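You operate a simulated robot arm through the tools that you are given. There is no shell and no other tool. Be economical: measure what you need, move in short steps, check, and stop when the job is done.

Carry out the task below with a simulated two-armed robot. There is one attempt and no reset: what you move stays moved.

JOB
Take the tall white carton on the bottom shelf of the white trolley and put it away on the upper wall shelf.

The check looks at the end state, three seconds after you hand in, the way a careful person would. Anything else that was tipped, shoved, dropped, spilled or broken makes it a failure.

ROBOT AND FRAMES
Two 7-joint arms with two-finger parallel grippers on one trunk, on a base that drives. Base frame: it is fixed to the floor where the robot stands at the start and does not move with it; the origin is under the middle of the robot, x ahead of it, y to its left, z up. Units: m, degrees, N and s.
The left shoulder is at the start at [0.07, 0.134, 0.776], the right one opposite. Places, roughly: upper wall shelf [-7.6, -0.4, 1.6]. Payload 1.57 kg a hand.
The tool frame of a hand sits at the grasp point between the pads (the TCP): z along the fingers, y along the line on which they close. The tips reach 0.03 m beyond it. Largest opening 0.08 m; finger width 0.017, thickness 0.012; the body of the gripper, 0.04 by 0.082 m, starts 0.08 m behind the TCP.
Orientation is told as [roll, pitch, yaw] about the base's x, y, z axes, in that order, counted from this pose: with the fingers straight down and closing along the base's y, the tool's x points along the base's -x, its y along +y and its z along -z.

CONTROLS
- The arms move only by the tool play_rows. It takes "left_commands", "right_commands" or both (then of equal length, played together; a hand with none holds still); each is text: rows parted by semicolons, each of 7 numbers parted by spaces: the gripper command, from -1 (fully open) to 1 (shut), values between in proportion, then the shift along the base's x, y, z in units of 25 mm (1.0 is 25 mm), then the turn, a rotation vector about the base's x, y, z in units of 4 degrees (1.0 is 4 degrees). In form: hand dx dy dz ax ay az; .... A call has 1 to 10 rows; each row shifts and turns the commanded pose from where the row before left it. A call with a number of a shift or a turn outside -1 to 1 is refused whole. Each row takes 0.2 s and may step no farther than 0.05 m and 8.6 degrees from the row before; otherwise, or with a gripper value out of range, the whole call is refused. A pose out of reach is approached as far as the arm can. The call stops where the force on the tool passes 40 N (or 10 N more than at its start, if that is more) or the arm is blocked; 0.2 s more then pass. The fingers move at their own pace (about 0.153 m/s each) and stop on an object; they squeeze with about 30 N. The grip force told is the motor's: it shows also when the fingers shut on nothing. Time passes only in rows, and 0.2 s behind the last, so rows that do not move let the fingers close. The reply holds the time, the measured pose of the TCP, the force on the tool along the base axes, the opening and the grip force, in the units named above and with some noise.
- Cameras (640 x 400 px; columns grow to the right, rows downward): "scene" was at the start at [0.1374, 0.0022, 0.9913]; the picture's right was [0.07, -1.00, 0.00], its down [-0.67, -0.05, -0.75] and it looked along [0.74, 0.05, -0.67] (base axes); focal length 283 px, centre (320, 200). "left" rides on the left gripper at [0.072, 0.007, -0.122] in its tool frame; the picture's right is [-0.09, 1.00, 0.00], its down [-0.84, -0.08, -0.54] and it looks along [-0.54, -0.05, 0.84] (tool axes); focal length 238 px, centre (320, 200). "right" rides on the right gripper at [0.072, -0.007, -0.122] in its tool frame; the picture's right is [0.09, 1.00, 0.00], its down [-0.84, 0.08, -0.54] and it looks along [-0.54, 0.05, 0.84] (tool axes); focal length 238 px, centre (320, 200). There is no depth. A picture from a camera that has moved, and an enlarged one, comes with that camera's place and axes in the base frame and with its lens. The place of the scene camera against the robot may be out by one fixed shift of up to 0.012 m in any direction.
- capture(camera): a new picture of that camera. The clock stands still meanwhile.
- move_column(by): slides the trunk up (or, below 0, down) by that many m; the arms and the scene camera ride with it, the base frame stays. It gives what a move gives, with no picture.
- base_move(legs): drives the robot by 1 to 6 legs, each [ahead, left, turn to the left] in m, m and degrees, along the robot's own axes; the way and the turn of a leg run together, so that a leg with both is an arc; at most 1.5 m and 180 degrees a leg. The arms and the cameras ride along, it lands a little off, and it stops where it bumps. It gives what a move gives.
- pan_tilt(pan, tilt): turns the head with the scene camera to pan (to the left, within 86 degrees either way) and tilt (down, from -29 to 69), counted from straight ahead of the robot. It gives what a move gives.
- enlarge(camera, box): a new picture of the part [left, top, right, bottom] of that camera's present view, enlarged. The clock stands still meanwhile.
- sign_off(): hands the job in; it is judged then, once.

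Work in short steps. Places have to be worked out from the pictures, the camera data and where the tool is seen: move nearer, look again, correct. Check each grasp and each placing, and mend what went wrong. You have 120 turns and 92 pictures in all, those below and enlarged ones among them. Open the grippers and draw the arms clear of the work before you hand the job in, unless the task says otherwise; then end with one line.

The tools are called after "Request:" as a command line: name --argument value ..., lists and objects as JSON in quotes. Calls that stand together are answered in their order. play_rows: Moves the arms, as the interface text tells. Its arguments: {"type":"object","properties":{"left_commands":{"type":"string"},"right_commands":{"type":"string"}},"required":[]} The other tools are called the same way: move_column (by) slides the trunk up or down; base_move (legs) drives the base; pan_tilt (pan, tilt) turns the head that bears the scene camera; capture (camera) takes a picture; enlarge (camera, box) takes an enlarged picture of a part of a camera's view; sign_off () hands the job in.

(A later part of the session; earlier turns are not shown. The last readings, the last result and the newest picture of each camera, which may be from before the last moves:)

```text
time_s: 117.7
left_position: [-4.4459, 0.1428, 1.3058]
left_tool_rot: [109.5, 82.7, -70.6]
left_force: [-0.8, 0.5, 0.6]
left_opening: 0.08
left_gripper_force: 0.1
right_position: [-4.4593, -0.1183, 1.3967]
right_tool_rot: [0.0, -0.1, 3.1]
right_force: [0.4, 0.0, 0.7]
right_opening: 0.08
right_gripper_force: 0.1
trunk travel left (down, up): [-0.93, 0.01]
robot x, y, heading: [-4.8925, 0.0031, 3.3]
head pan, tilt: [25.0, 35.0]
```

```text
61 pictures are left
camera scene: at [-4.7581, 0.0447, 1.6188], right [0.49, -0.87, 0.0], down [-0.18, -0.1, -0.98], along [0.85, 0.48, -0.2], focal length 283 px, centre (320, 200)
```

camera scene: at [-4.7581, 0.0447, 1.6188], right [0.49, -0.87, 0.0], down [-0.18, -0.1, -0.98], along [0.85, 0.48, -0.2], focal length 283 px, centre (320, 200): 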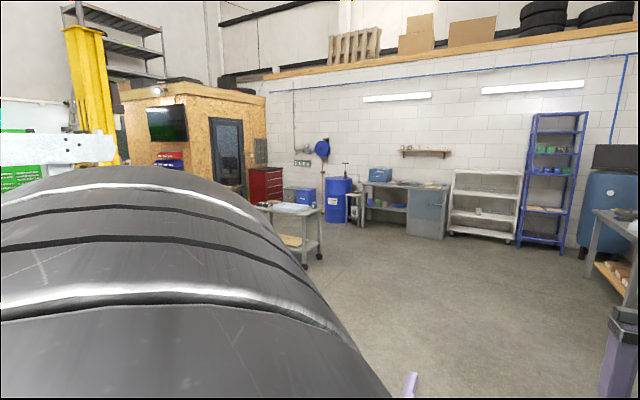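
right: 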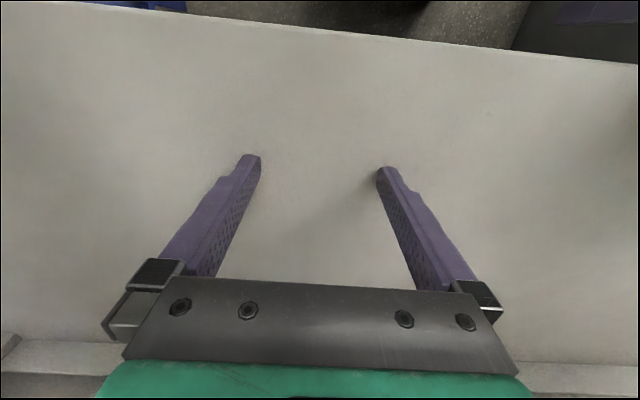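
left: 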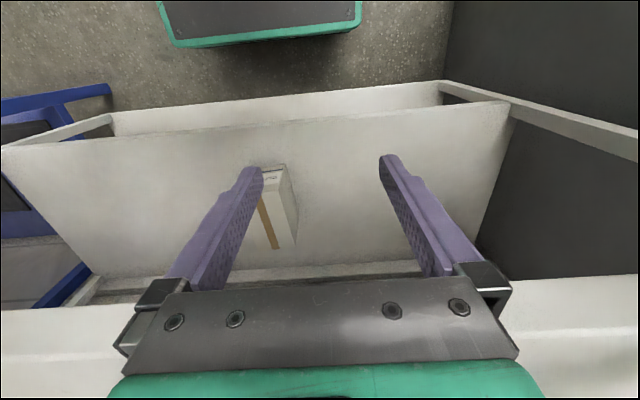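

The arm link has swung up against the head — a bad branch. I reverse the last motions.

Request:
play_rows --left_commands "-1 0 0 0 -0.6 0 0.6;-1 0 0 0 -0.6 0 0.6;-1 -1 0 0 -0.6 0 0.6;-1 -1 0 0 0 0 0;-1 -1 0 0 0 0 0;-1 -1 0 0 0 0 0;-1 -1 0 0 0 0 0;-1 0 0 0 0 0 0"

Request:
play_rows --left_commands "-1 -0.2 0 0 -1 0 1;-1 -0.2 0 0 -1 0 1;-1 -0.2 0 0 -1 0 1;-1 -0.2 0 0 -1 0 1;-1 -0.2 0 0 -1 0 1;-1 -0.2 0 0 -1 0 1;-1 -0.2 0 0 -1 0 1;-1 -0.2 0 0 -1 0 1;-1 -0.2 0 0 -1 0 1;-1 -0.2 0 0 -1 0 1"

Request:
play_rows --left_commands "-1 -0.2 0 0 -1 0 1;-1 -0.2 0 0 -1 0 1;-1 -0.2 0 0 -1 0 1;-1 -0.2 0 0 -1 0 1;-1 -0.2 0 0 -1 0 1;-1 -0.2 0 0 -1 0 1;-1 -0.2 0 0 -1 0 1;-1 -0.2 0 0 -1 0 1;-1 -0.2 0 0 -1 0 1;-1 -0.2 0 0 -1 0 1"

Request:
capture --camera "scene"

```text
time_s: 119.5
left_position: [-4.477, 0.1438, 1.2832]
left_tool_rot: [81.7, 76.4, -90.3]
left_force: [0.8, -0.1, -0.6]
left_opening: 0.0801
left_gripper_force: 0.2
left hand out of reach, approached as far as the arm can: row 1, 4, 5, 6, 7
right_position: [-4.4584, -0.1174, 1.3967]
right_tool_rot: [-0.1, -0.2, 3.3]
right_force: [0.5, 0.6, 0.0]
right_opening: 0.0799
right_gripper_force: 0.1
trunk travel left (down, up): [-0.93, 0.01]
robot x, y, heading: [-4.894, 0.0001, 3.3]
head pan, tilt: [25.0, 35.0]
```

```text
time_s: 121.7
left_position: [-4.5233, 0.1525, 1.2927]
left_tool_rot: [69.2, 41.1, -59.0]
left_force: [1.0, 0.6, -0.5]
left_opening: 0.08
left_gripper_force: 0.2
left hand out of reach, approached as far as the arm can: row 2, 3, 5, 7, 8
right_position: [-4.4593, -0.1174, 1.395]
right_tool_rot: [0.0, -0.1, 3.3]
right_force: [-0.7, 0.3, -0.5]
right_opening: 0.08
right_gripper_force: 0.0
trunk travel left (down, up): [-0.93, 0.01]
robot x, y, heading: [-4.8929, -0.0021, 3.4]
head pan, tilt: [25.0, 35.0]
```

```text
time_s: 123.9
left_position: [-4.5731, 0.1531, 1.2917]
left_tool_rot: [38.5, 12.5, -31.8]
left_force: [-0.4, 1.0, 0.5]
left_opening: 0.08
left_gripper_force: 0.1
right_position: [-4.4591, -0.1173, 1.3966]
right_tool_rot: [0.0, -0.1, 3.1]
right_force: [-0.4, -0.2, 0.3]
right_opening: 0.0799
right_gripper_force: 0.0
trunk travel left (down, up): [-0.93, 0.01]
robot x, y, heading: [-4.8921, -0.0017, 3.4]
head pan, tilt: [25.0, 35.0]
```

```text
60 pictures are left
camera scene: at [-4.7615, 0.0414, 1.5815], right [0.47, -0.88, 0.0], down [-0.51, -0.27, -0.82], along [0.72, 0.39, -0.57], focal length 283 px, centre (320, 200)
```

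scene: 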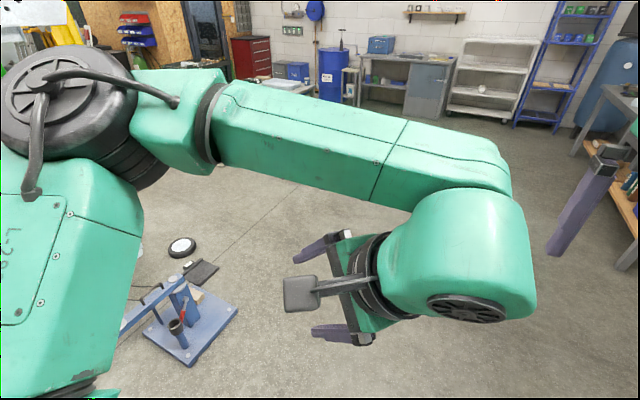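

I'll use a gentler option: undo the twist, and use fingers pitched 45° forward-down, which keeps the camera clear of the deck without flipping the wrist.

Request:
play_rows --left_commands "-1 0 0 0 -1 0 1;-1 0 0 0 -1 0 1;-1 0 0 0 -1 0 1;-1 0 0 0 -1 0 1;-1 0 0 0 -1 0 1;-1 0 0 0 -1 0 1;-1 0 0 0 -1 0 1;-1 0 0 0 -1 0 1;-1 0 0 0 -1 0 1;-1 0 0 0 -0.6 0 0.6"

Request:
play_rows --left_commands "-1 0.2 0 0 0 -1 0;-1 0.2 0 0 0 -1 0;-1 0.2 0 0 0 -1 0;-1 0.2 0 0 0 -1 0;-1 0.2 0 0 0 -1 0;-1 0.2 0 0 0 -1 0;-1 0.2 0 0 0 -1 0;-1 0.2 0 0 0 -1 0;-1 0.2 0 0 0 -1 0;-1 0.2 0 0 0 -1 0"

Request:
capture --camera "scene"

```text
time_s: 126.1
left_position: [-4.5726, 0.1515, 1.2923]
left_tool_rot: [1.8, 2.7, 3.0]
left_force: [-0.6, 0.0, 0.1]
left_opening: 0.08
left_gripper_force: 0.0
right_position: [-4.4596, -0.1162, 1.3965]
right_tool_rot: [-0.1, -0.1, 3.2]
right_force: [0.3, -0.7, -0.2]
right_opening: 0.0799
right_gripper_force: 0.0
trunk travel left (down, up): [-0.93, 0.01]
robot x, y, heading: [-4.8954, 0.0008, 3.1]
head pan, tilt: [25.0, 35.0]
```

```text
time_s: 128.3
left_position: [-4.5226, 0.1527, 1.2917]
left_tool_rot: [-0.5, -37.4, 3.7]
left_force: [0.0, 0.0, 0.2]
left_opening: 0.0801
left_gripper_force: 0.1
right_position: [-4.4593, -0.1176, 1.3963]
right_tool_rot: [-0.1, -0.1, 3.2]
right_force: [-0.3, 0.0, 0.6]
right_opening: 0.0798
right_gripper_force: 0.1
trunk travel left (down, up): [-0.93, 0.01]
robot x, y, heading: [-4.8957, 0.0038, 3.1]
head pan, tilt: [25.0, 35.0]
```

```text
59 pictures are left
camera scene: at [-4.7621, 0.0407, 1.5816], right [0.47, -0.88, 0.0], down [-0.51, -0.27, -0.82], along [0.72, 0.39, -0.57], focal length 283 px, centre (320, 200)
```

scene: 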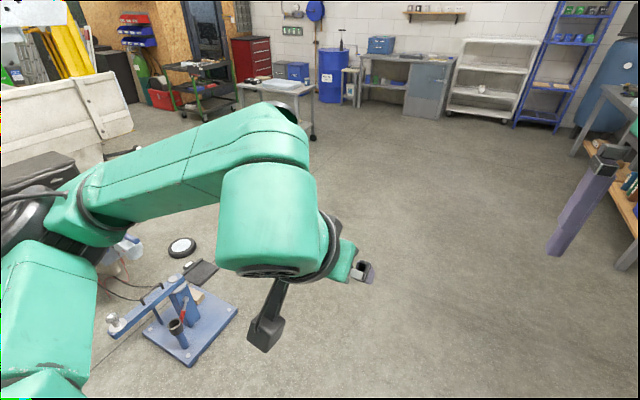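

The arm now has a clean posture. I finish the pitch to 45°, retract the right hand, then drive back to the trolley front with a slight shift right.

Request:
play_rows --left_commands "-1 0 0 0 0.1 -1 -0.2;-1 0 0 0 0 -0.9 -0.2;-1 0 0 0 0 0 -0.2;-1 0 0 0 0 0 -0.2;-1 0 0 0 0 0 0;-1 0 0 0 0 0 0" --right_commands "-1 -1 0 0 0 0 0;-1 -1 0 0 0 0 0;-1 -1 0 0 0 0 0;-1 -1 0 0 0 0 0;-1 -1 0 0 0 0 0;-1 -1 0 0 0 0 0"

Request:
base_move --legs '[[0, 0, -3.1], [1.5, -0.1, 0], [1.5, -0.1, 0], [0.9, 0, 0]]'

Request:
move_column --by -0.4

Request:
move_column --by -0.35

Request:
pan_tilt --pan 0 --tilt 20

Request:
capture --camera "scene"

```text
time_s: 129.7
left_position: [-4.5237, 0.1512, 1.2914]
left_tool_rot: [-0.5, -44.8, 0.4]
left_force: [-0.2, 0.6, 0.1]
left_opening: 0.0802
left_gripper_force: 0.1
right_position: [-4.6104, -0.1197, 1.3935]
right_tool_rot: [0.1, 0.0, 3.2]
right_force: [0.0, -1.2, -0.6]
right_opening: 0.0801
right_gripper_force: 0.1
trunk travel left (down, up): [-0.93, 0.01]
robot x, y, heading: [-4.8916, -0.0036, 3.2]
head pan, tilt: [25.0, 35.0]
```

```text
refused: leg 2 is longer than a leg can be; nothing moved
```

```text
time_s: 133.6
left_position: [-4.5221, 0.1519, 0.8922]
left_tool_rot: [-0.6, -44.8, 0.4]
left_force: [0.2, -0.3, -0.1]
left_opening: 0.0801
left_gripper_force: 0.2
right_position: [-4.609, -0.1205, 0.9937]
right_tool_rot: [0.1, -0.1, 3.3]
right_force: [-0.2, 0.1, 0.2]
right_opening: 0.0798
right_gripper_force: 0.0
trunk travel left (down, up): [-0.53, 0.41]
robot x, y, heading: [-4.8928, -0.0012, 3.0]
head pan, tilt: [25.0, 35.0]
```

```text
time_s: 137.0
left_position: [-4.5223, 0.1517, 0.5414]
left_tool_rot: [-0.5, -44.7, 0.4]
left_force: [-1.1, 0.3, 0.3]
left_opening: 0.08
left_gripper_force: 0.1
right_position: [-4.6095, -0.1195, 0.6441]
right_tool_rot: [0.0, -0.1, 3.2]
right_force: [0.0, 0.0, -1.0]
right_opening: 0.0804
right_gripper_force: 0.1
trunk travel left (down, up): [-0.18, 0.76]
robot x, y, heading: [-4.8909, 0.002, 3.4]
head pan, tilt: [25.0, 35.0]
```

```text
time_s: 137.9
left_position: [-4.5225, 0.1515, 0.5412]
left_tool_rot: [-0.4, -44.9, 0.4]
left_force: [-0.6, -0.3, -0.4]
left_opening: 0.08
left_gripper_force: 0.1
right_position: [-4.6092, -0.1186, 0.6449]
right_tool_rot: [-0.1, 0.0, 3.3]
right_force: [0.3, -0.6, -0.6]
right_opening: 0.0798
right_gripper_force: 0.0
trunk travel left (down, up): [-0.18, 0.76]
robot x, y, heading: [-4.8924, -0.005, 3.5]
head pan, tilt: [0.0, 20.0]
```

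```text
58 pictures are left
camera scene: at [-4.7465, 0.0042, 0.8554], right [0.06, -1.0, 0.0], down [-0.34, -0.02, -0.94], along [0.94, 0.05, -0.34], focal length 283 px, centre (320, 200)
```

scene: 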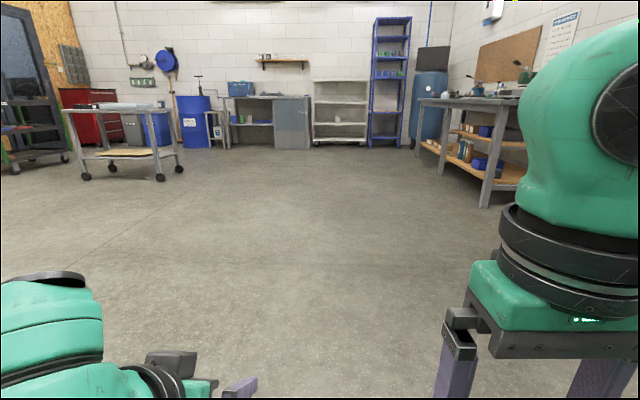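

The path is clear; the drive was refused for leg length, so I repeat with shorter legs.

Request:
base_move --legs '[[0, 0, -3.4], [1.45, -0.1, 0], [1.45, -0.1, 0], [0.9, 0, 0]]'

Request:
capture --camera "scene"

```text
time_s: 156.8
left_position: [-0.689, -0.073, 0.5423]
left_tool_rot: [-0.5, -44.8, -2.9]
left_force: [0.1, 0.3, 0.1]
left_opening: 0.0799
left_gripper_force: 0.0
right_position: [-0.7915, -0.338, 0.6437]
right_tool_rot: [0.0, 0.0, -0.2]
right_force: [-0.2, 0.8, -0.2]
right_opening: 0.08
right_gripper_force: 0.1
trunk travel left (down, up): [-0.18, 0.76]
robot x, y, heading: [-1.072, -0.2066, -0.1]
head pan, tilt: [0.0, 20.0]
```

```text
57 pictures are left
camera scene: at [-0.9213, -0.2076, 0.8554], right [0.0, -1.0, 0.0], down [-0.34, 0.0, -0.94], along [0.94, 0.0, -0.34], focal length 283 px, centre (320, 200)
```

scene: 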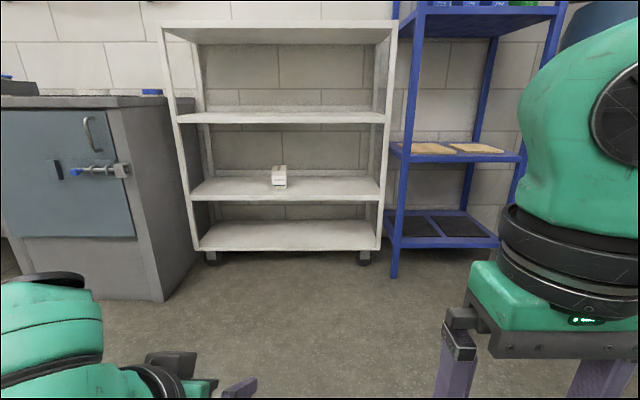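

Carton is at about (0.42, 0.0) on the deck at z≈0.42. I drive forward 0.9 m, stopping the hand in front of the trolley, and look.

Request:
base_move --legs '[[0.9, 0, 0]]'

Request:
move_column --by -0.06

Request:
pan_tilt --pan 12 --tilt 30

Request:
capture --camera "scene"

Request:
capture --camera "left"

```text
time_s: 161.4
left_position: [0.1932, -0.0578, 0.5403]
left_tool_rot: [-0.6, -44.8, -1.6]
left_force: [-0.1, 0.0, 0.2]
left_opening: 0.0801
left_gripper_force: 0.0
right_position: [0.0979, -0.3241, 0.6445]
right_tool_rot: [-0.1, -0.1, 1.0]
right_force: [0.8, 0.1, -0.3]
right_opening: 0.0802
right_gripper_force: 0.0
trunk travel left (down, up): [-0.18, 0.76]
robot x, y, heading: [-0.1796, -0.1988, 1.2]
head pan, tilt: [0.0, 20.0]
```

```text
time_s: 162.4
left_position: [0.1923, -0.0569, 0.4809]
left_tool_rot: [-0.5, -44.9, -1.6]
left_force: [-0.3, 0.2, 0.0]
left_opening: 0.0799
left_gripper_force: 0.1
right_position: [0.0977, -0.3259, 0.5843]
right_tool_rot: [0.0, -0.1, 1.2]
right_force: [0.2, -0.2, 0.0]
right_opening: 0.0797
right_gripper_force: 0.0
trunk travel left (down, up): [-0.12, 0.82]
robot x, y, heading: [-0.1854, -0.1977, 1.1]
head pan, tilt: [0.0, 20.0]
```

```text
time_s: 163.2
left_position: [0.194, -0.0577, 0.4819]
left_tool_rot: [-0.5, -44.8, -1.6]
left_force: [0.3, 0.2, 0.2]
left_opening: 0.08
left_gripper_force: 0.0
right_position: [0.0974, -0.325, 0.5837]
right_tool_rot: [0.0, -0.1, 1.2]
right_force: [-0.5, 0.8, -0.2]
right_opening: 0.0802
right_gripper_force: 0.1
trunk travel left (down, up): [-0.12, 0.82]
robot x, y, heading: [-0.1837, -0.1954, 1.1]
head pan, tilt: [12.0, 30.0]
```

```text
56 pictures are left
camera scene: at [-0.0403, -0.178, 0.7794], right [0.23, -0.97, 0.0], down [-0.49, -0.11, -0.87], along [0.84, 0.2, -0.5], focal length 283 px, centre (320, 200)
```

scene: 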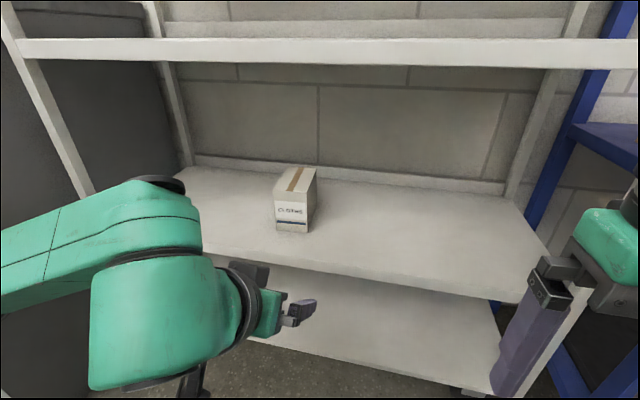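

```text
55 pictures are left
camera left: at [0.0567, -0.0462, 0.5174], right [0.1, 0.99, 0.06], down [0.21, -0.08, 0.97], along [0.97, -0.08, -0.22], focal length 238 px, centre (320, 200)
```

left: 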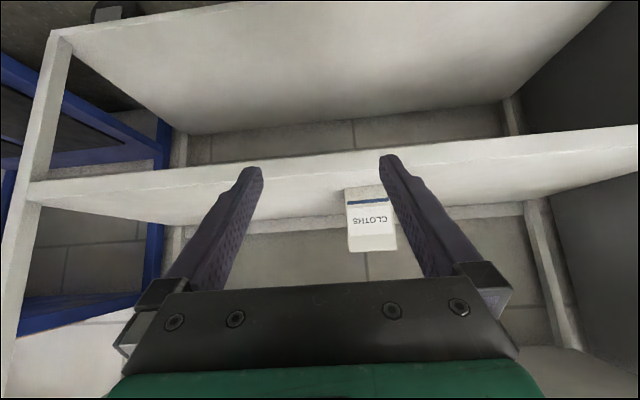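

The carton is about 0.065 wide, 0.075 high; I need its yaw, so I enlarge it.

Request:
enlarge --camera "scene" --box '[240, 150, 352, 220]'

Request:
enlarge --camera "scene" --box '[240, 180, 352, 250]'

```text
5.71 times, centred on (296, 185) of scene
camera zoom: at [-0.0403, -0.178, 0.7794], right [0.23, -0.97, 0.0], down [-0.49, -0.11, -0.87], along [0.84, 0.2, -0.5], focal length 1616 px, centre (457, 286)
```

zoom: 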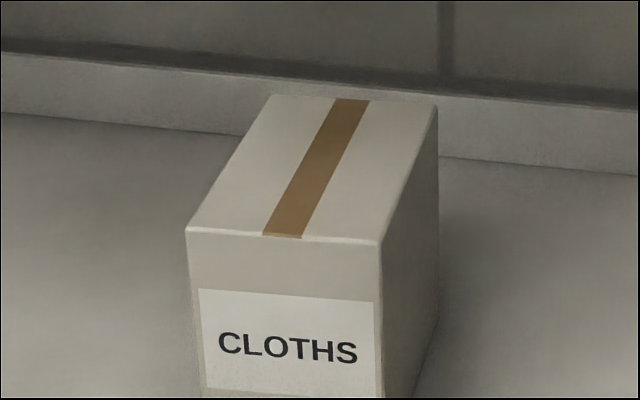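

```text
5.71 times, centred on (296, 215) of scene
camera zoom: at [-0.0403, -0.178, 0.7794], right [0.23, -0.97, 0.0], down [-0.49, -0.11, -0.87], along [0.84, 0.2, -0.5], focal length 1616 px, centre (457, 114)
```

zoom: 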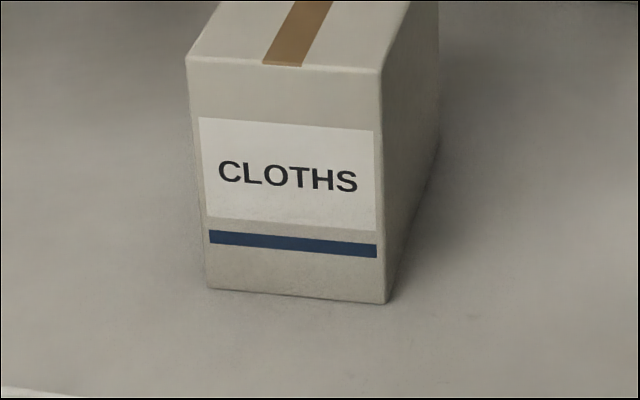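

Worked out: carton 0.069 wide, 0.118 deep, 0.098 high, yaw about +4.7°, centre ≈(0.479,-0.005), deck 0.42. I align yaw and y and move to just in front of it.

Request:
play_rows --left_commands "-1 0.9 0.31 0 0 0 0.23;-1 0.9 0.31 0 0 0 0.23;-1 0.9 0.31 0 0 0 0.23;-1 0.9 0.31 0 0 0 0.23;-1 0.9 0.31 0 0 0 0.23;-1 0.9 0.31 0 0 0 0.23;-1 0.9 0.31 0 0 0 0.23;-1 0 0 0 0 0 0"

Request:
capture --camera "left"

Request:
capture --camera "scene"

```text
time_s: 165.0
left_position: [0.3528, -0.0017, 0.4822]
left_tool_rot: [-0.5, -44.8, 4.7]
left_force: [-0.2, -0.2, 0.1]
left_opening: 0.0798
left_gripper_force: 0.0
right_position: [0.098, -0.3255, 0.5839]
right_tool_rot: [0.0, -0.1, 1.1]
right_force: [0.0, 0.4, 0.2]
right_opening: 0.08
right_gripper_force: 0.1
trunk travel left (down, up): [-0.12, 0.82]
robot x, y, heading: [-0.1818, -0.1974, 1.1]
head pan, tilt: [12.0, 30.0]
```

```text
52 pictures are left
camera left: at [0.2157, -0.0066, 0.5175], right [-0.01, 1.0, 0.06], down [0.22, -0.06, 0.97], along [0.98, 0.03, -0.22], focal length 238 px, centre (320, 200)
```

left: 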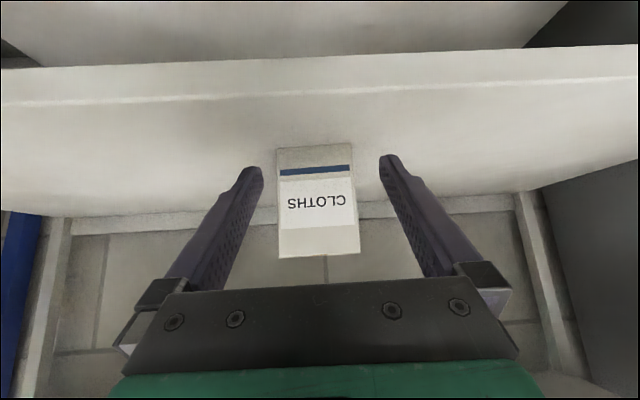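

```text
51 pictures are left
camera scene: at [-0.0402, -0.1779, 0.7794], right [0.23, -0.97, 0.0], down [-0.49, -0.11, -0.87], along [0.84, 0.2, -0.5], focal length 283 px, centre (320, 200)
```

scene: 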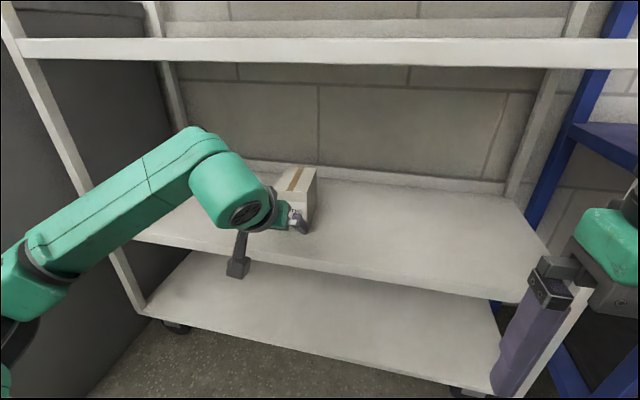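

The carton sits centred between the fingers (front centre ≈ y -0.003). I advance straight to x≈0.46.

Request:
play_rows --left_commands "-1 0.6 0 0 0 0 0;-1 0.6 0 0 0 0 0;-1 0.6 0 0 0 0 0;-1 0.6 0 0 0 0 0;-1 0 0 0 0 0 0"

Request:
capture --camera "left"

```text
time_s: 166.2
left_position: [0.4124, -0.0024, 0.4823]
left_tool_rot: [-0.5, -44.9, 4.7]
left_force: [0.5, 0.5, 0.4]
left_opening: 0.0801
left_gripper_force: 0.0
right_position: [0.0963, -0.3259, 0.5842]
right_tool_rot: [0.0, -0.1, 1.1]
right_force: [0.1, 0.1, 0.2]
right_opening: 0.0799
right_gripper_force: 0.0
trunk travel left (down, up): [-0.12, 0.82]
robot x, y, heading: [-0.1807, -0.1941, 1.3]
head pan, tilt: [12.0, 30.0]
```

```text
50 pictures are left
camera left: at [0.2756, -0.0077, 0.518], right [-0.01, 1.0, 0.06], down [0.22, -0.06, 0.97], along [0.98, 0.02, -0.22], focal length 238 px, centre (320, 200)
```

left: 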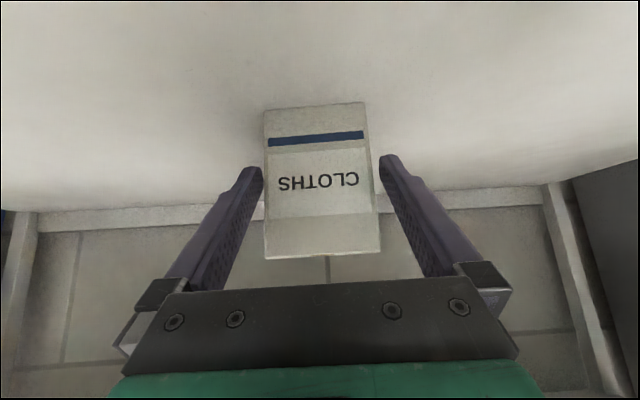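

Slight offset of ~2 mm that cancels as I advance along x (the box is yawed). Continue to x≈0.46 and close.

Request:
play_rows --left_commands "-1 0.5 0 0 0 0 0;-1 0.5 0.03 0 0 0 0;-1 0.5 0.03 0 0 0 0;-1 0.5 0.03 0 0 0 0;-1 0 0 0 0 0 0"

Request:
capture --camera "left"

```text
time_s: 167.4
left_position: [0.4616, 0.0003, 0.4816]
left_tool_rot: [-0.4, -44.8, 4.8]
left_force: [0.5, -0.6, 0.3]
left_opening: 0.0803
left_gripper_force: 0.0
right_position: [0.0983, -0.3257, 0.584]
right_tool_rot: [0.2, -0.1, 1.0]
right_force: [-0.5, 0.5, 0.6]
right_opening: 0.08
right_gripper_force: 0.1
trunk travel left (down, up): [-0.12, 0.82]
robot x, y, heading: [-0.1852, -0.1994, 1.2]
head pan, tilt: [12.0, 30.0]
```

```text
49 pictures are left
camera left: at [0.3251, -0.0054, 0.5174], right [-0.01, 1.0, 0.06], down [0.22, -0.06, 0.97], along [0.98, 0.02, -0.22], focal length 238 px, centre (320, 200)
```

left: 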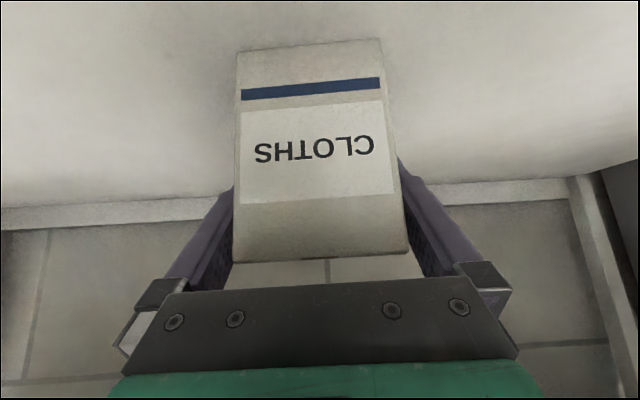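

The box is between the fingers with no contact force. I close and wait.

Request:
play_rows --left_commands "0 0 0 0 0 0 0;0.5 0 0 0 0 0 0;1 0 0 0 0 0 0;1 0 0 0 0 0 0;1 0 0 0 0 0 0"

Request:
play_rows --left_commands "1 0 0 0.4 0 0 0;1 0 0 0.4 0 0 0;1 0 0 0.4 0 0 0;1 0 0 0.4 0 0 0;1 0 0 0 0 0 0"

Request:
capture --camera "scene"

```text
time_s: 168.6
left_position: [0.4632, -0.0006, 0.4812]
left_tool_rot: [-0.5, -44.8, 4.8]
left_force: [0.6, 0.4, 0.4]
left_opening: 0.0698
left_gripper_force: 29.9
right_position: [0.098, -0.3258, 0.5855]
right_tool_rot: [0.1, -0.2, 1.0]
right_force: [-0.6, 0.5, 0.0]
right_opening: 0.0803
right_gripper_force: 0.1
trunk travel left (down, up): [-0.12, 0.82]
robot x, y, heading: [-0.1818, -0.1987, 1.3]
head pan, tilt: [12.0, 30.0]
```

```text
time_s: 169.8
left_position: [0.4605, -0.0006, 0.522]
left_tool_rot: [-0.5, -44.8, 4.8]
left_force: [-0.5, -0.2, -1.4]
left_opening: 0.0698
left_gripper_force: 29.8
right_position: [0.0971, -0.3238, 0.5844]
right_tool_rot: [0.0, -0.1, 1.1]
right_force: [0.7, 0.1, 0.6]
right_opening: 0.08
right_gripper_force: 0.1
trunk travel left (down, up): [-0.12, 0.82]
robot x, y, heading: [-0.1828, -0.1997, 1.4]
head pan, tilt: [12.0, 30.0]
```

```text
48 pictures are left
camera scene: at [-0.0401, -0.1779, 0.7793], right [0.23, -0.97, 0.0], down [-0.49, -0.11, -0.87], along [0.84, 0.2, -0.5], focal length 283 px, centre (320, 200)
```

scene: 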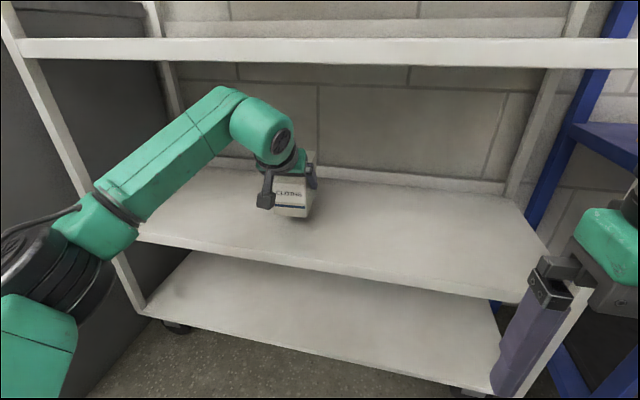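

Grasp holds (opening 0.0698, box lifted). I retract the hand along the approach path, then back away from the trolley.

Request:
play_rows --left_commands "1 -0.8 0 0 0 0 0;1 -1 0 0 0 0 0;1 -1 -0.2 0 0 0 0;1 -1 -0.2 0 0 0 0;1 -1 -0.2 0 0 0 0;1 -1 -0.2 0 0 0 0;1 -1 -0.2 0 0 0 0;1 -0.8 -0.2 0 0 0 0;1 0 0 0 0 0 0"

Request:
base_move --legs '[[-0.9, 0, 0]]'

Request:
move_column --by 0.4

Request:
move_column --by 0.4

Request:
capture --camera "scene"

```text
time_s: 171.8
left_position: [0.2717, -0.0297, 0.5202]
left_tool_rot: [-0.5, -44.9, 4.8]
left_force: [0.8, -0.1, -1.2]
left_opening: 0.0696
left_gripper_force: 30.0
right_position: [0.0977, -0.3251, 0.5842]
right_tool_rot: [0.0, -0.1, 1.1]
right_force: [0.0, 0.6, 0.3]
right_opening: 0.0802
right_gripper_force: 0.2
trunk travel left (down, up): [-0.12, 0.82]
robot x, y, heading: [-0.1824, -0.1971, 1.1]
head pan, tilt: [12.0, 30.0]
```

```text
time_s: 176.6
left_position: [-0.6562, -0.0479, 0.5196]
left_tool_rot: [-0.5, -44.7, 5.7]
left_force: [0.4, 0.5, -0.5]
left_opening: 0.0697
left_gripper_force: 29.7
right_position: [-0.827, -0.3459, 0.5846]
right_tool_rot: [0.0, -0.1, 2.3]
right_force: [0.5, 0.0, -0.3]
right_opening: 0.0802
right_gripper_force: 0.1
trunk travel left (down, up): [-0.12, 0.82]
robot x, y, heading: [-1.1079, -0.225, 2.1]
head pan, tilt: [12.0, 30.0]
```

```text
time_s: 180.5
left_position: [-0.6562, -0.0485, 0.9195]
left_tool_rot: [-0.5, -44.9, 5.8]
left_force: [-0.3, 0.0, 0.3]
left_opening: 0.0699
left_gripper_force: 29.9
right_position: [-0.8264, -0.3476, 0.9838]
right_tool_rot: [0.0, 0.0, 2.2]
right_force: [0.1, -0.7, 0.0]
right_opening: 0.0799
right_gripper_force: 0.0
trunk travel left (down, up): [-0.52, 0.42]
robot x, y, heading: [-1.1061, -0.2237, 2.3]
head pan, tilt: [12.0, 30.0]
```

```text
time_s: 184.3
left_position: [-0.6559, -0.0486, 1.3211]
left_tool_rot: [-0.5, -44.9, 5.8]
left_force: [0.4, -0.2, -1.6]
left_opening: 0.0698
left_gripper_force: 30.2
right_position: [-0.8256, -0.3467, 1.384]
right_tool_rot: [0.1, -0.1, 2.2]
right_force: [0.0, -1.3, -0.2]
right_opening: 0.08
right_gripper_force: 0.1
trunk travel left (down, up): [-0.92, 0.02]
robot x, y, heading: [-1.1067, -0.2265, 2.3]
head pan, tilt: [12.0, 30.0]
```

```text
47 pictures are left
camera scene: at [-0.9663, -0.2023, 1.5793], right [0.25, -0.97, 0.0], down [-0.48, -0.12, -0.87], along [0.84, 0.21, -0.5], focal length 283 px, centre (320, 200)
```

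scene: 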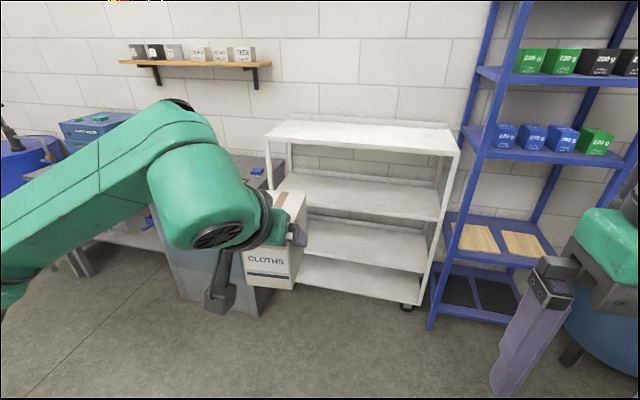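

Carton is held well. I turn around and drive toward the wall shelf.

Request:
base_move --legs '[[0, 0, 177.7], [1.45, 0, 0], [1.45, 0, 0], [1.4, 0, 0]]'

Request:
pan_tilt --pan 0 --tilt 20

Request:
capture --camera "scene"

```text
time_s: 212.4
left_position: [-5.8874, -0.6514, 1.3208]
left_tool_rot: [-0.5, -44.8, -170.4]
left_force: [-0.2, 1.0, -1.1]
left_opening: 0.0702
left_gripper_force: 29.5
right_position: [-5.7368, -0.3409, 1.3855]
right_tool_rot: [0.1, -0.1, -174.1]
right_force: [0.6, 0.1, -0.1]
right_opening: 0.08
right_gripper_force: 0.0
trunk travel left (down, up): [-0.92, 0.02]
robot x, y, heading: [-5.4455, -0.4443, -174.1]
head pan, tilt: [12.0, 30.0]
```

```text
time_s: 213.1
left_position: [-5.8877, -0.6501, 1.3207]
left_tool_rot: [-0.5, -44.8, -170.4]
left_force: [0.0, 0.2, -2.2]
left_opening: 0.0697
left_gripper_force: 30.1
right_position: [-5.7372, -0.341, 1.3842]
right_tool_rot: [0.0, -0.1, -174.1]
right_force: [0.0, -0.5, 0.8]
right_opening: 0.0799
right_gripper_force: 0.0
trunk travel left (down, up): [-0.92, 0.02]
robot x, y, heading: [-5.4476, -0.4446, -174.0]
head pan, tilt: [0.0, 20.0]
```

```text
46 pictures are left
camera scene: at [-5.5865, -0.4646, 1.5954], right [-0.1, 0.99, 0.0], down [0.34, 0.04, -0.94], along [-0.93, -0.1, -0.34], focal length 283 px, centre (320, 200)
```

scene: 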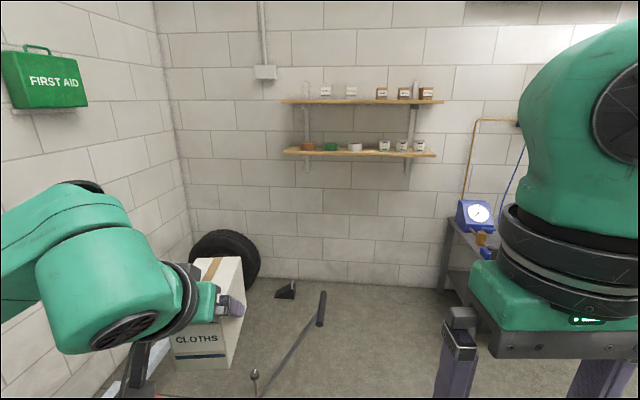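

The robot is at y=-0.44, heading -174°. I square up to 180°, shift right to y≈-0.2 and approach to x≈-6.25, then raise the hand.

Request:
base_move --legs '[[0, 0, -6.0], [0, -0.26, 0], [0.8, 0, 0]]'

Request:
play_rows --left_commands "1 0 0 1 0 0 0;1 0 0 1 0 0 0;1 0 0 1 0 0 0;1 0 0 1 0 0 0;1 0 0 1 0 0 0;1 0 0 1 0 0 0;1 0 0 1 0 0 0;1 0 0 1 0 0 0;1 0 0 1 0 0 0;1 0 0 1 0 0 0"

Request:
capture --camera "scene"

```text
time_s: 219.4
left_position: [-6.7169, -0.3311, 1.3205]
left_tool_rot: [-0.5, -45.0, -177.1]
left_force: [-0.8, 0.4, -1.7]
left_opening: 0.0699
left_gripper_force: 30.3
right_position: [-6.5312, -0.0411, 1.3846]
right_tool_rot: [0.0, -0.1, 179.2]
right_force: [0.4, -0.4, 0.4]
right_opening: 0.0801
right_gripper_force: 0.1
trunk travel left (down, up): [-0.92, 0.02]
robot x, y, heading: [-6.2581, -0.1841, 179.4]
head pan, tilt: [0.0, 20.0]
```

```text
time_s: 221.7
left_position: [-6.7189, -0.3291, 1.5716]
left_tool_rot: [-0.4, -44.9, -177.2]
left_force: [-0.3, -0.4, -0.1]
left_opening: 0.07
left_gripper_force: 30.1
right_position: [-6.5321, -0.0404, 1.3843]
right_tool_rot: [0.1, -0.2, 179.3]
right_force: [-0.3, 0.5, 0.2]
right_opening: 0.0801
right_gripper_force: 0.0
trunk travel left (down, up): [-0.92, 0.02]
robot x, y, heading: [-6.254, -0.1822, 179.4]
head pan, tilt: [0.0, 20.0]
```

```text
45 pictures are left
camera scene: at [-6.396, -0.1811, 1.5954], right [0.01, 1.0, 0.0], down [0.34, 0.0, -0.94], along [-0.94, 0.01, -0.34], focal length 283 px, centre (320, 200)
```

scene: 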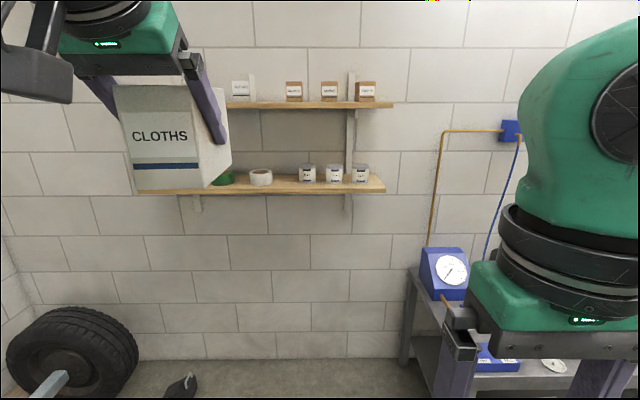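

Hand is at 1.57 and reach is fine. Gap between FILTERS and the first brown box is about y -0.45…-0.305 at z≈1.575. I raise 0.1 more, square the yaw, shift left, then drive closer.

Request:
play_rows --left_commands "1 0 -0.4 0.8 0 0 -0.18;1 0 -0.4 0.8 0 0 -0.18;1 0 -0.4 0.8 0 0 -0.18;1 0 -0.4 0.8 0 0 -0.18;1 0 -0.4 0.8 0 0 0;1 0 0 0 0 0 0"

Request:
base_move --legs '[[0.35, 0, 0]]'

Request:
pan_tilt --pan 10 --tilt 5

Request:
capture --camera "scene"

Request:
capture --camera "left"

```text
time_s: 223.1
left_position: [-6.7174, -0.376, 1.6568]
left_tool_rot: [-0.3, -44.7, -180.0]
left_force: [0.6, 0.1, -1.9]
left_opening: 0.0698
left_gripper_force: 30.0
left hand out of reach, approached as far as the arm can: row 5
right_position: [-6.5327, -0.0425, 1.3844]
right_tool_rot: [0.0, -0.1, 179.3]
right_force: [0.0, 0.2, 0.2]
right_opening: 0.0802
right_gripper_force: 0.0
trunk travel left (down, up): [-0.92, 0.02]
robot x, y, heading: [-6.2573, -0.1801, 179.5]
head pan, tilt: [0.0, 20.0]
```

```text
time_s: 225.4
left_position: [-7.0739, -0.3678, 1.6579]
left_tool_rot: [-0.5, -44.9, 179.7]
left_force: [-0.3, 0.8, -1.5]
left_opening: 0.0696
left_gripper_force: 29.9
right_position: [-6.89, -0.0353, 1.3849]
right_tool_rot: [0.1, -0.3, 179.0]
right_force: [0.6, 0.5, 0.2]
right_opening: 0.0799
right_gripper_force: 0.0
trunk travel left (down, up): [-0.92, 0.02]
robot x, y, heading: [-6.6181, -0.1729, 178.8]
head pan, tilt: [0.0, 20.0]
```

```text
time_s: 226.1
left_position: [-7.0785, -0.3688, 1.6576]
left_tool_rot: [-0.5, -44.8, 179.9]
left_force: [-0.5, -0.9, -0.4]
left_opening: 0.0697
left_gripper_force: 29.9
right_position: [-6.893, -0.035, 1.3848]
right_tool_rot: [0.1, -0.1, 179.0]
right_force: [-0.6, -0.1, -0.3]
right_opening: 0.0797
right_gripper_force: 0.0
trunk travel left (down, up): [-0.92, 0.02]
robot x, y, heading: [-6.6161, -0.1768, 179.1]
head pan, tilt: [10.0, 5.0]
```

```text
44 pictures are left
camera scene: at [-6.7549, -0.192, 1.6198], right [-0.16, 0.99, 0.0], down [0.09, 0.01, -1.0], along [-0.98, -0.16, -0.09], focal length 283 px, centre (320, 200)
```

scene: 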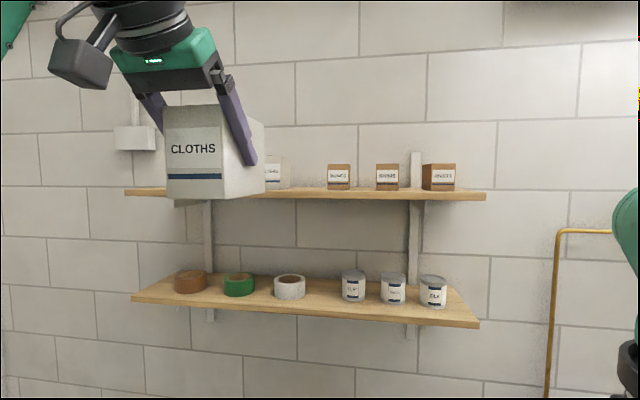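

```text
43 pictures are left
camera left: at [-6.9416, -0.3771, 1.6938], right [-0.07, -1.0, 0.06], down [-0.21, 0.07, 0.97], along [-0.97, 0.06, -0.21], focal length 238 px, centre (320, 200)
```

left: 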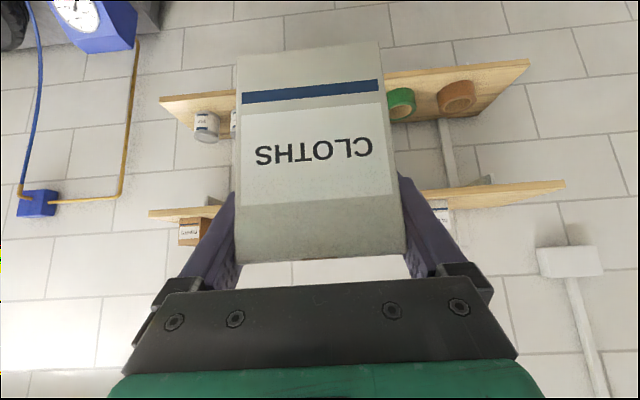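

Shelf is just ahead. I raise the trunk the remaining 0.02 and zoom on the shelf from both cameras to fix its front edge and depth.

Request:
move_column --by 0.02

Request:
enlarge --camera "left" --box '[410, 150, 570, 250]'

Request:
enlarge --camera "scene" --box '[250, 130, 410, 230]'

```text
time_s: 226.8
left_position: [-7.0768, -0.3675, 1.6777]
left_tool_rot: [-0.5, -44.9, 179.8]
left_force: [-0.8, -0.3, -1.4]
left_opening: 0.0696
left_gripper_force: 29.8
right_position: [-6.892, -0.0356, 1.4053]
right_tool_rot: [0.1, -0.2, 179.0]
right_force: [0.7, -0.1, 0.1]
right_opening: 0.0799
right_gripper_force: 0.0
trunk travel left (down, up): [-0.94, 0.0]
robot x, y, heading: [-6.6176, -0.1756, 179.2]
head pan, tilt: [10.0, 5.0]
```

```text
4.00 times, centred on (490, 200) of left
camera zoom: at [-6.9414, -0.3771, 1.714], right [-0.07, -1.0, 0.06], down [-0.21, 0.07, 0.97], along [-0.97, 0.06, -0.21], focal length 953 px, centre (-360, 200)
```

zoom: 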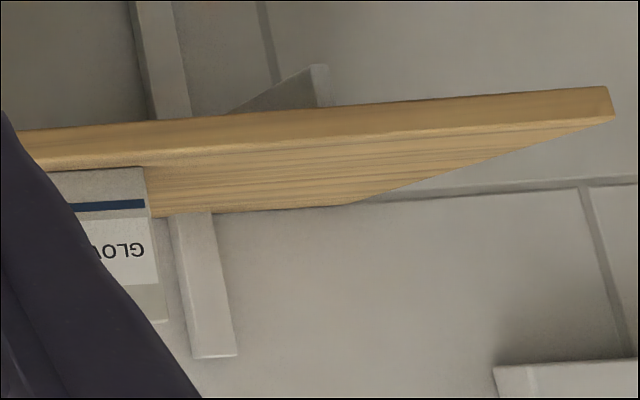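

```text
4.00 times, centred on (330, 180) of scene
camera zoom: at [-6.7547, -0.192, 1.6399], right [-0.16, 0.99, 0.0], down [0.09, 0.01, -1.0], along [-0.98, -0.16, -0.09], focal length 1131 px, centre (280, 280)
```

zoom: 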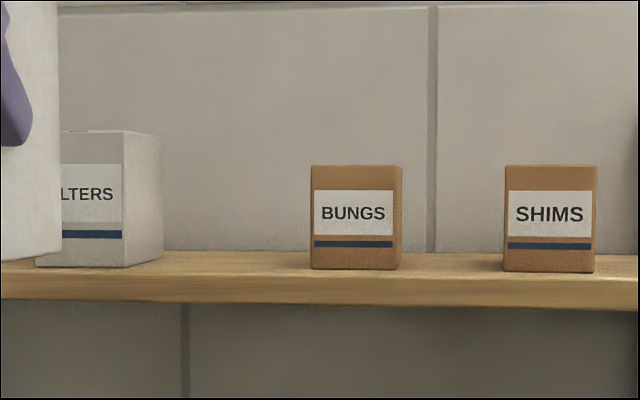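

Shelf: front edge x≈-7.566, wall ≈-7.82, top z≈1.572; gap y -0.455…-0.309, mid -0.382. Before driving nearer I check the floor around the base.

Request:
pan_tilt --pan 45 --tilt 65

Request:
capture --camera "scene"

Request:
pan_tilt --pan -30 --tilt 60

Request:
capture --camera "scene"

```text
time_s: 228.1
left_position: [-7.0785, -0.3688, 1.6776]
left_tool_rot: [-0.5, -44.8, 179.7]
left_force: [-0.4, -0.3, -1.0]
left_opening: 0.0697
left_gripper_force: 30.1
right_position: [-6.8927, -0.0348, 1.4039]
right_tool_rot: [0.0, -0.1, 179.0]
right_force: [0.3, 0.4, -0.6]
right_opening: 0.08
right_gripper_force: 0.0
trunk travel left (down, up): [-0.94, 0.0]
robot x, y, heading: [-6.6165, -0.1721, 178.9]
head pan, tilt: [45.0, 65.0]
```

```text
40 pictures are left
camera scene: at [-6.7085, -0.2197, 1.5518], right [-0.69, 0.72, 0.0], down [0.65, 0.63, -0.42], along [-0.3, -0.29, -0.91], focal length 283 px, centre (320, 200)
```

scene: 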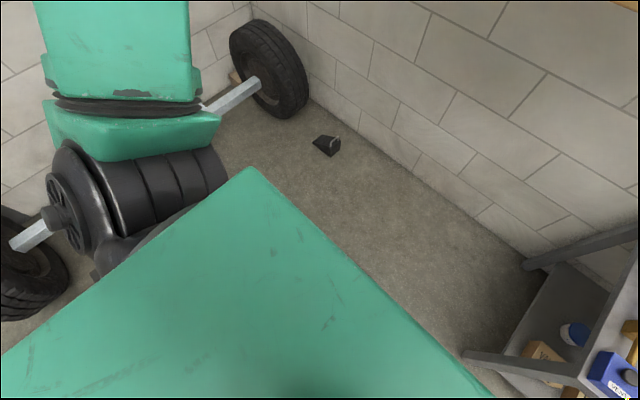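

```text
time_s: 229.6
left_position: [-7.0787, -0.3679, 1.6782]
left_tool_rot: [-0.5, -44.9, 179.8]
left_force: [0.0, 0.6, -1.1]
left_opening: 0.0695
left_gripper_force: 30.1
right_position: [-6.8933, -0.0355, 1.4047]
right_tool_rot: [0.1, -0.2, 178.9]
right_force: [0.0, 0.2, 0.1]
right_opening: 0.0801
right_gripper_force: 0.0
trunk travel left (down, up): [-0.94, 0.0]
robot x, y, heading: [-6.6163, -0.1765, 178.8]
head pan, tilt: [-30.0, 60.0]
```

```text
39 pictures are left
camera scene: at [-6.7223, -0.1433, 1.5573], right [0.51, 0.86, 0.0], down [0.74, -0.45, -0.5], along [-0.43, 0.26, -0.87], focal length 283 px, centre (320, 200)
```

scene: 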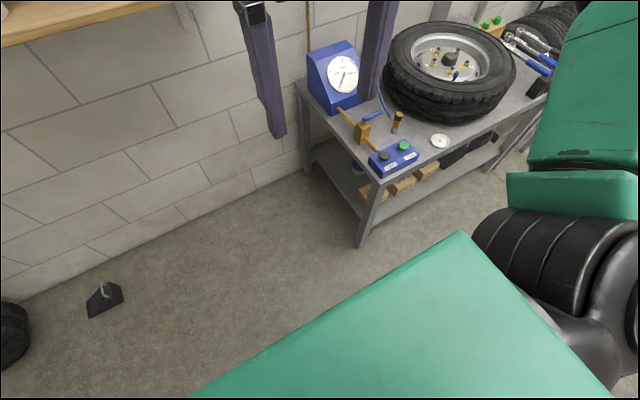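

Floor ahead is clear. I shift the hand to y≈-0.384 and drive 0.38 m ahead, stopping with the carton just short of the shelf edge.

Request:
play_rows --left_commands "1 0 -0.3 0 0 0 0;1 0 -0.3 0 0 0 0;1 0 0 0 0 0 0"

Request:
base_move --legs '[[0.37, 0, 0]]'

Request:
pan_tilt --pan 10 --tilt 5

Request:
capture --camera "scene"

Request:
capture --camera "left"

```text
time_s: 230.4
left_position: [-7.0783, -0.3818, 1.6789]
left_tool_rot: [-0.6, -45.0, 179.9]
left_force: [-0.2, -0.1, -1.0]
left_opening: 0.0697
left_gripper_force: 29.3
right_position: [-6.8931, -0.0362, 1.4041]
right_tool_rot: [0.1, -0.1, 179.1]
right_force: [0.6, -0.7, -0.1]
right_opening: 0.08
right_gripper_force: 0.1
trunk travel left (down, up): [-0.94, 0.0]
robot x, y, heading: [-6.6167, -0.1768, 179.0]
head pan, tilt: [-30.0, 60.0]
```

```text
time_s: 232.7
left_position: [-7.4396, -0.3784, 1.6792]
left_tool_rot: [-0.5, -44.9, -179.8]
left_force: [0.1, 0.1, -1.9]
left_opening: 0.0696
left_gripper_force: 29.8
right_position: [-7.2568, -0.0325, 1.4042]
right_tool_rot: [0.1, -0.4, 179.5]
right_force: [-0.3, -0.3, -0.9]
right_opening: 0.08
right_gripper_force: 0.0
trunk travel left (down, up): [-0.94, 0.0]
robot x, y, heading: [-6.9865, -0.1702, 179.7]
head pan, tilt: [-30.0, 60.0]
```

```text
time_s: 234.0
left_position: [-7.4437, -0.381, 1.6784]
left_tool_rot: [-0.5, -44.9, -179.7]
left_force: [-0.9, 0.5, -1.0]
left_opening: 0.0696
left_gripper_force: 29.9
right_position: [-7.2606, -0.0315, 1.4047]
right_tool_rot: [0.1, -0.1, 179.4]
right_force: [-0.5, -1.1, 0.0]
right_opening: 0.0799
right_gripper_force: 0.1
trunk travel left (down, up): [-0.94, 0.0]
robot x, y, heading: [-6.9835, -0.1684, 179.3]
head pan, tilt: [10.0, 5.0]
```

```text
38 pictures are left
camera scene: at [-7.1224, -0.1876, 1.6397], right [-0.16, 0.99, 0.0], down [0.09, 0.01, -1.0], along [-0.98, -0.16, -0.09], focal length 283 px, centre (320, 200)
```

scene: 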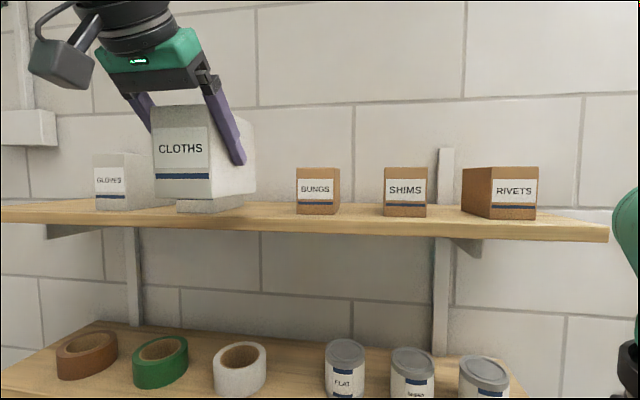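

```text
37 pictures are left
camera left: at [-7.3069, -0.3879, 1.714], right [-0.07, -1.0, 0.06], down [-0.21, 0.07, 0.97], along [-0.98, 0.05, -0.21], focal length 238 px, centre (320, 200)
```

left: 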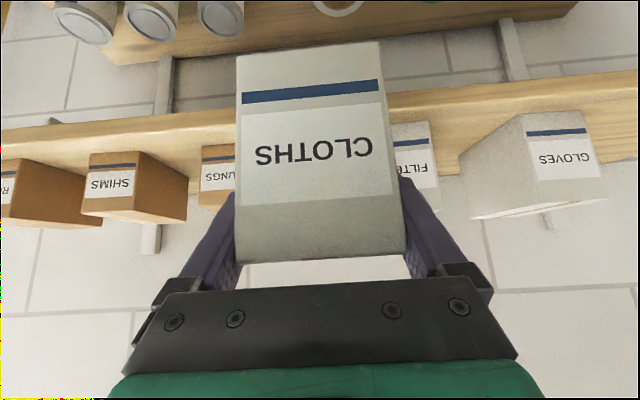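

Nearly there. I zoom both views to refine the gap relative to the carton.

Request:
enlarge --camera "left" --box '[380, 70, 492, 240]'

Request:
enlarge --camera "left" --box '[150, 100, 262, 240]'

Request:
enlarge --camera "scene" --box '[150, 130, 350, 255]'

```text
2.35 times, centred on (436, 155) of left
camera zoom: at [-7.3069, -0.3879, 1.714], right [-0.07, -1.0, 0.06], down [-0.21, 0.07, 0.97], along [-0.98, 0.05, -0.21], focal length 561 px, centre (47, 306)
```

zoom: 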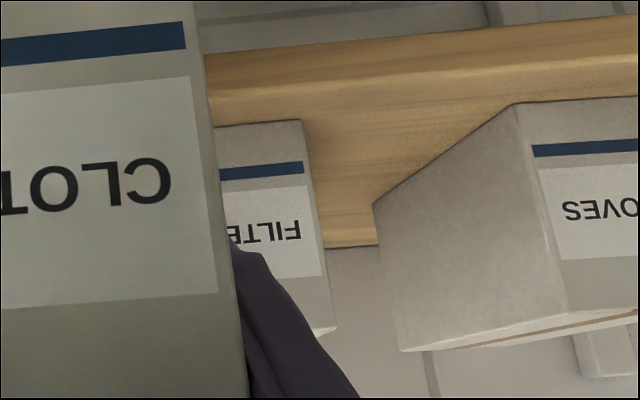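

```text
2.86 times, centred on (206, 170) of left
camera zoom: at [-7.3069, -0.3879, 1.714], right [-0.07, -1.0, 0.06], down [-0.21, 0.07, 0.97], along [-0.98, 0.05, -0.21], focal length 681 px, centre (646, 286)
```

zoom: 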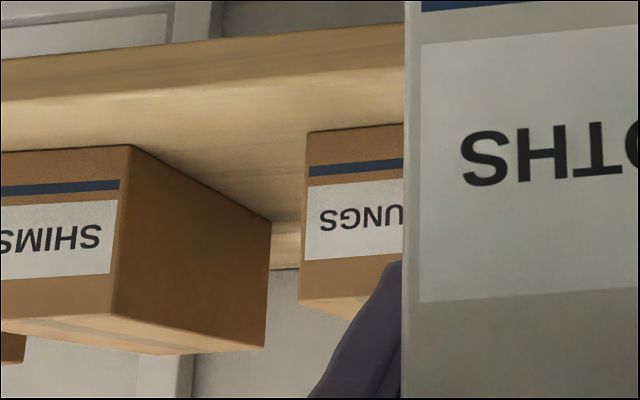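

```text
3.20 times, centred on (250, 192) of scene
camera zoom: at [-7.1224, -0.1876, 1.6397], right [-0.16, 0.99, 0.0], down [0.09, 0.01, -1.0], along [-0.98, -0.16, -0.09], focal length 905 px, centre (544, 224)
```

zoom: 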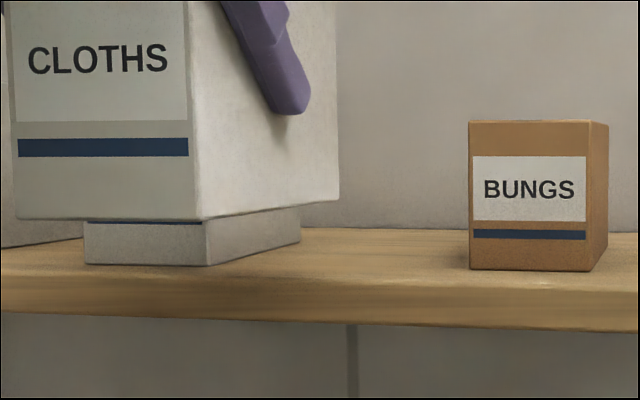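

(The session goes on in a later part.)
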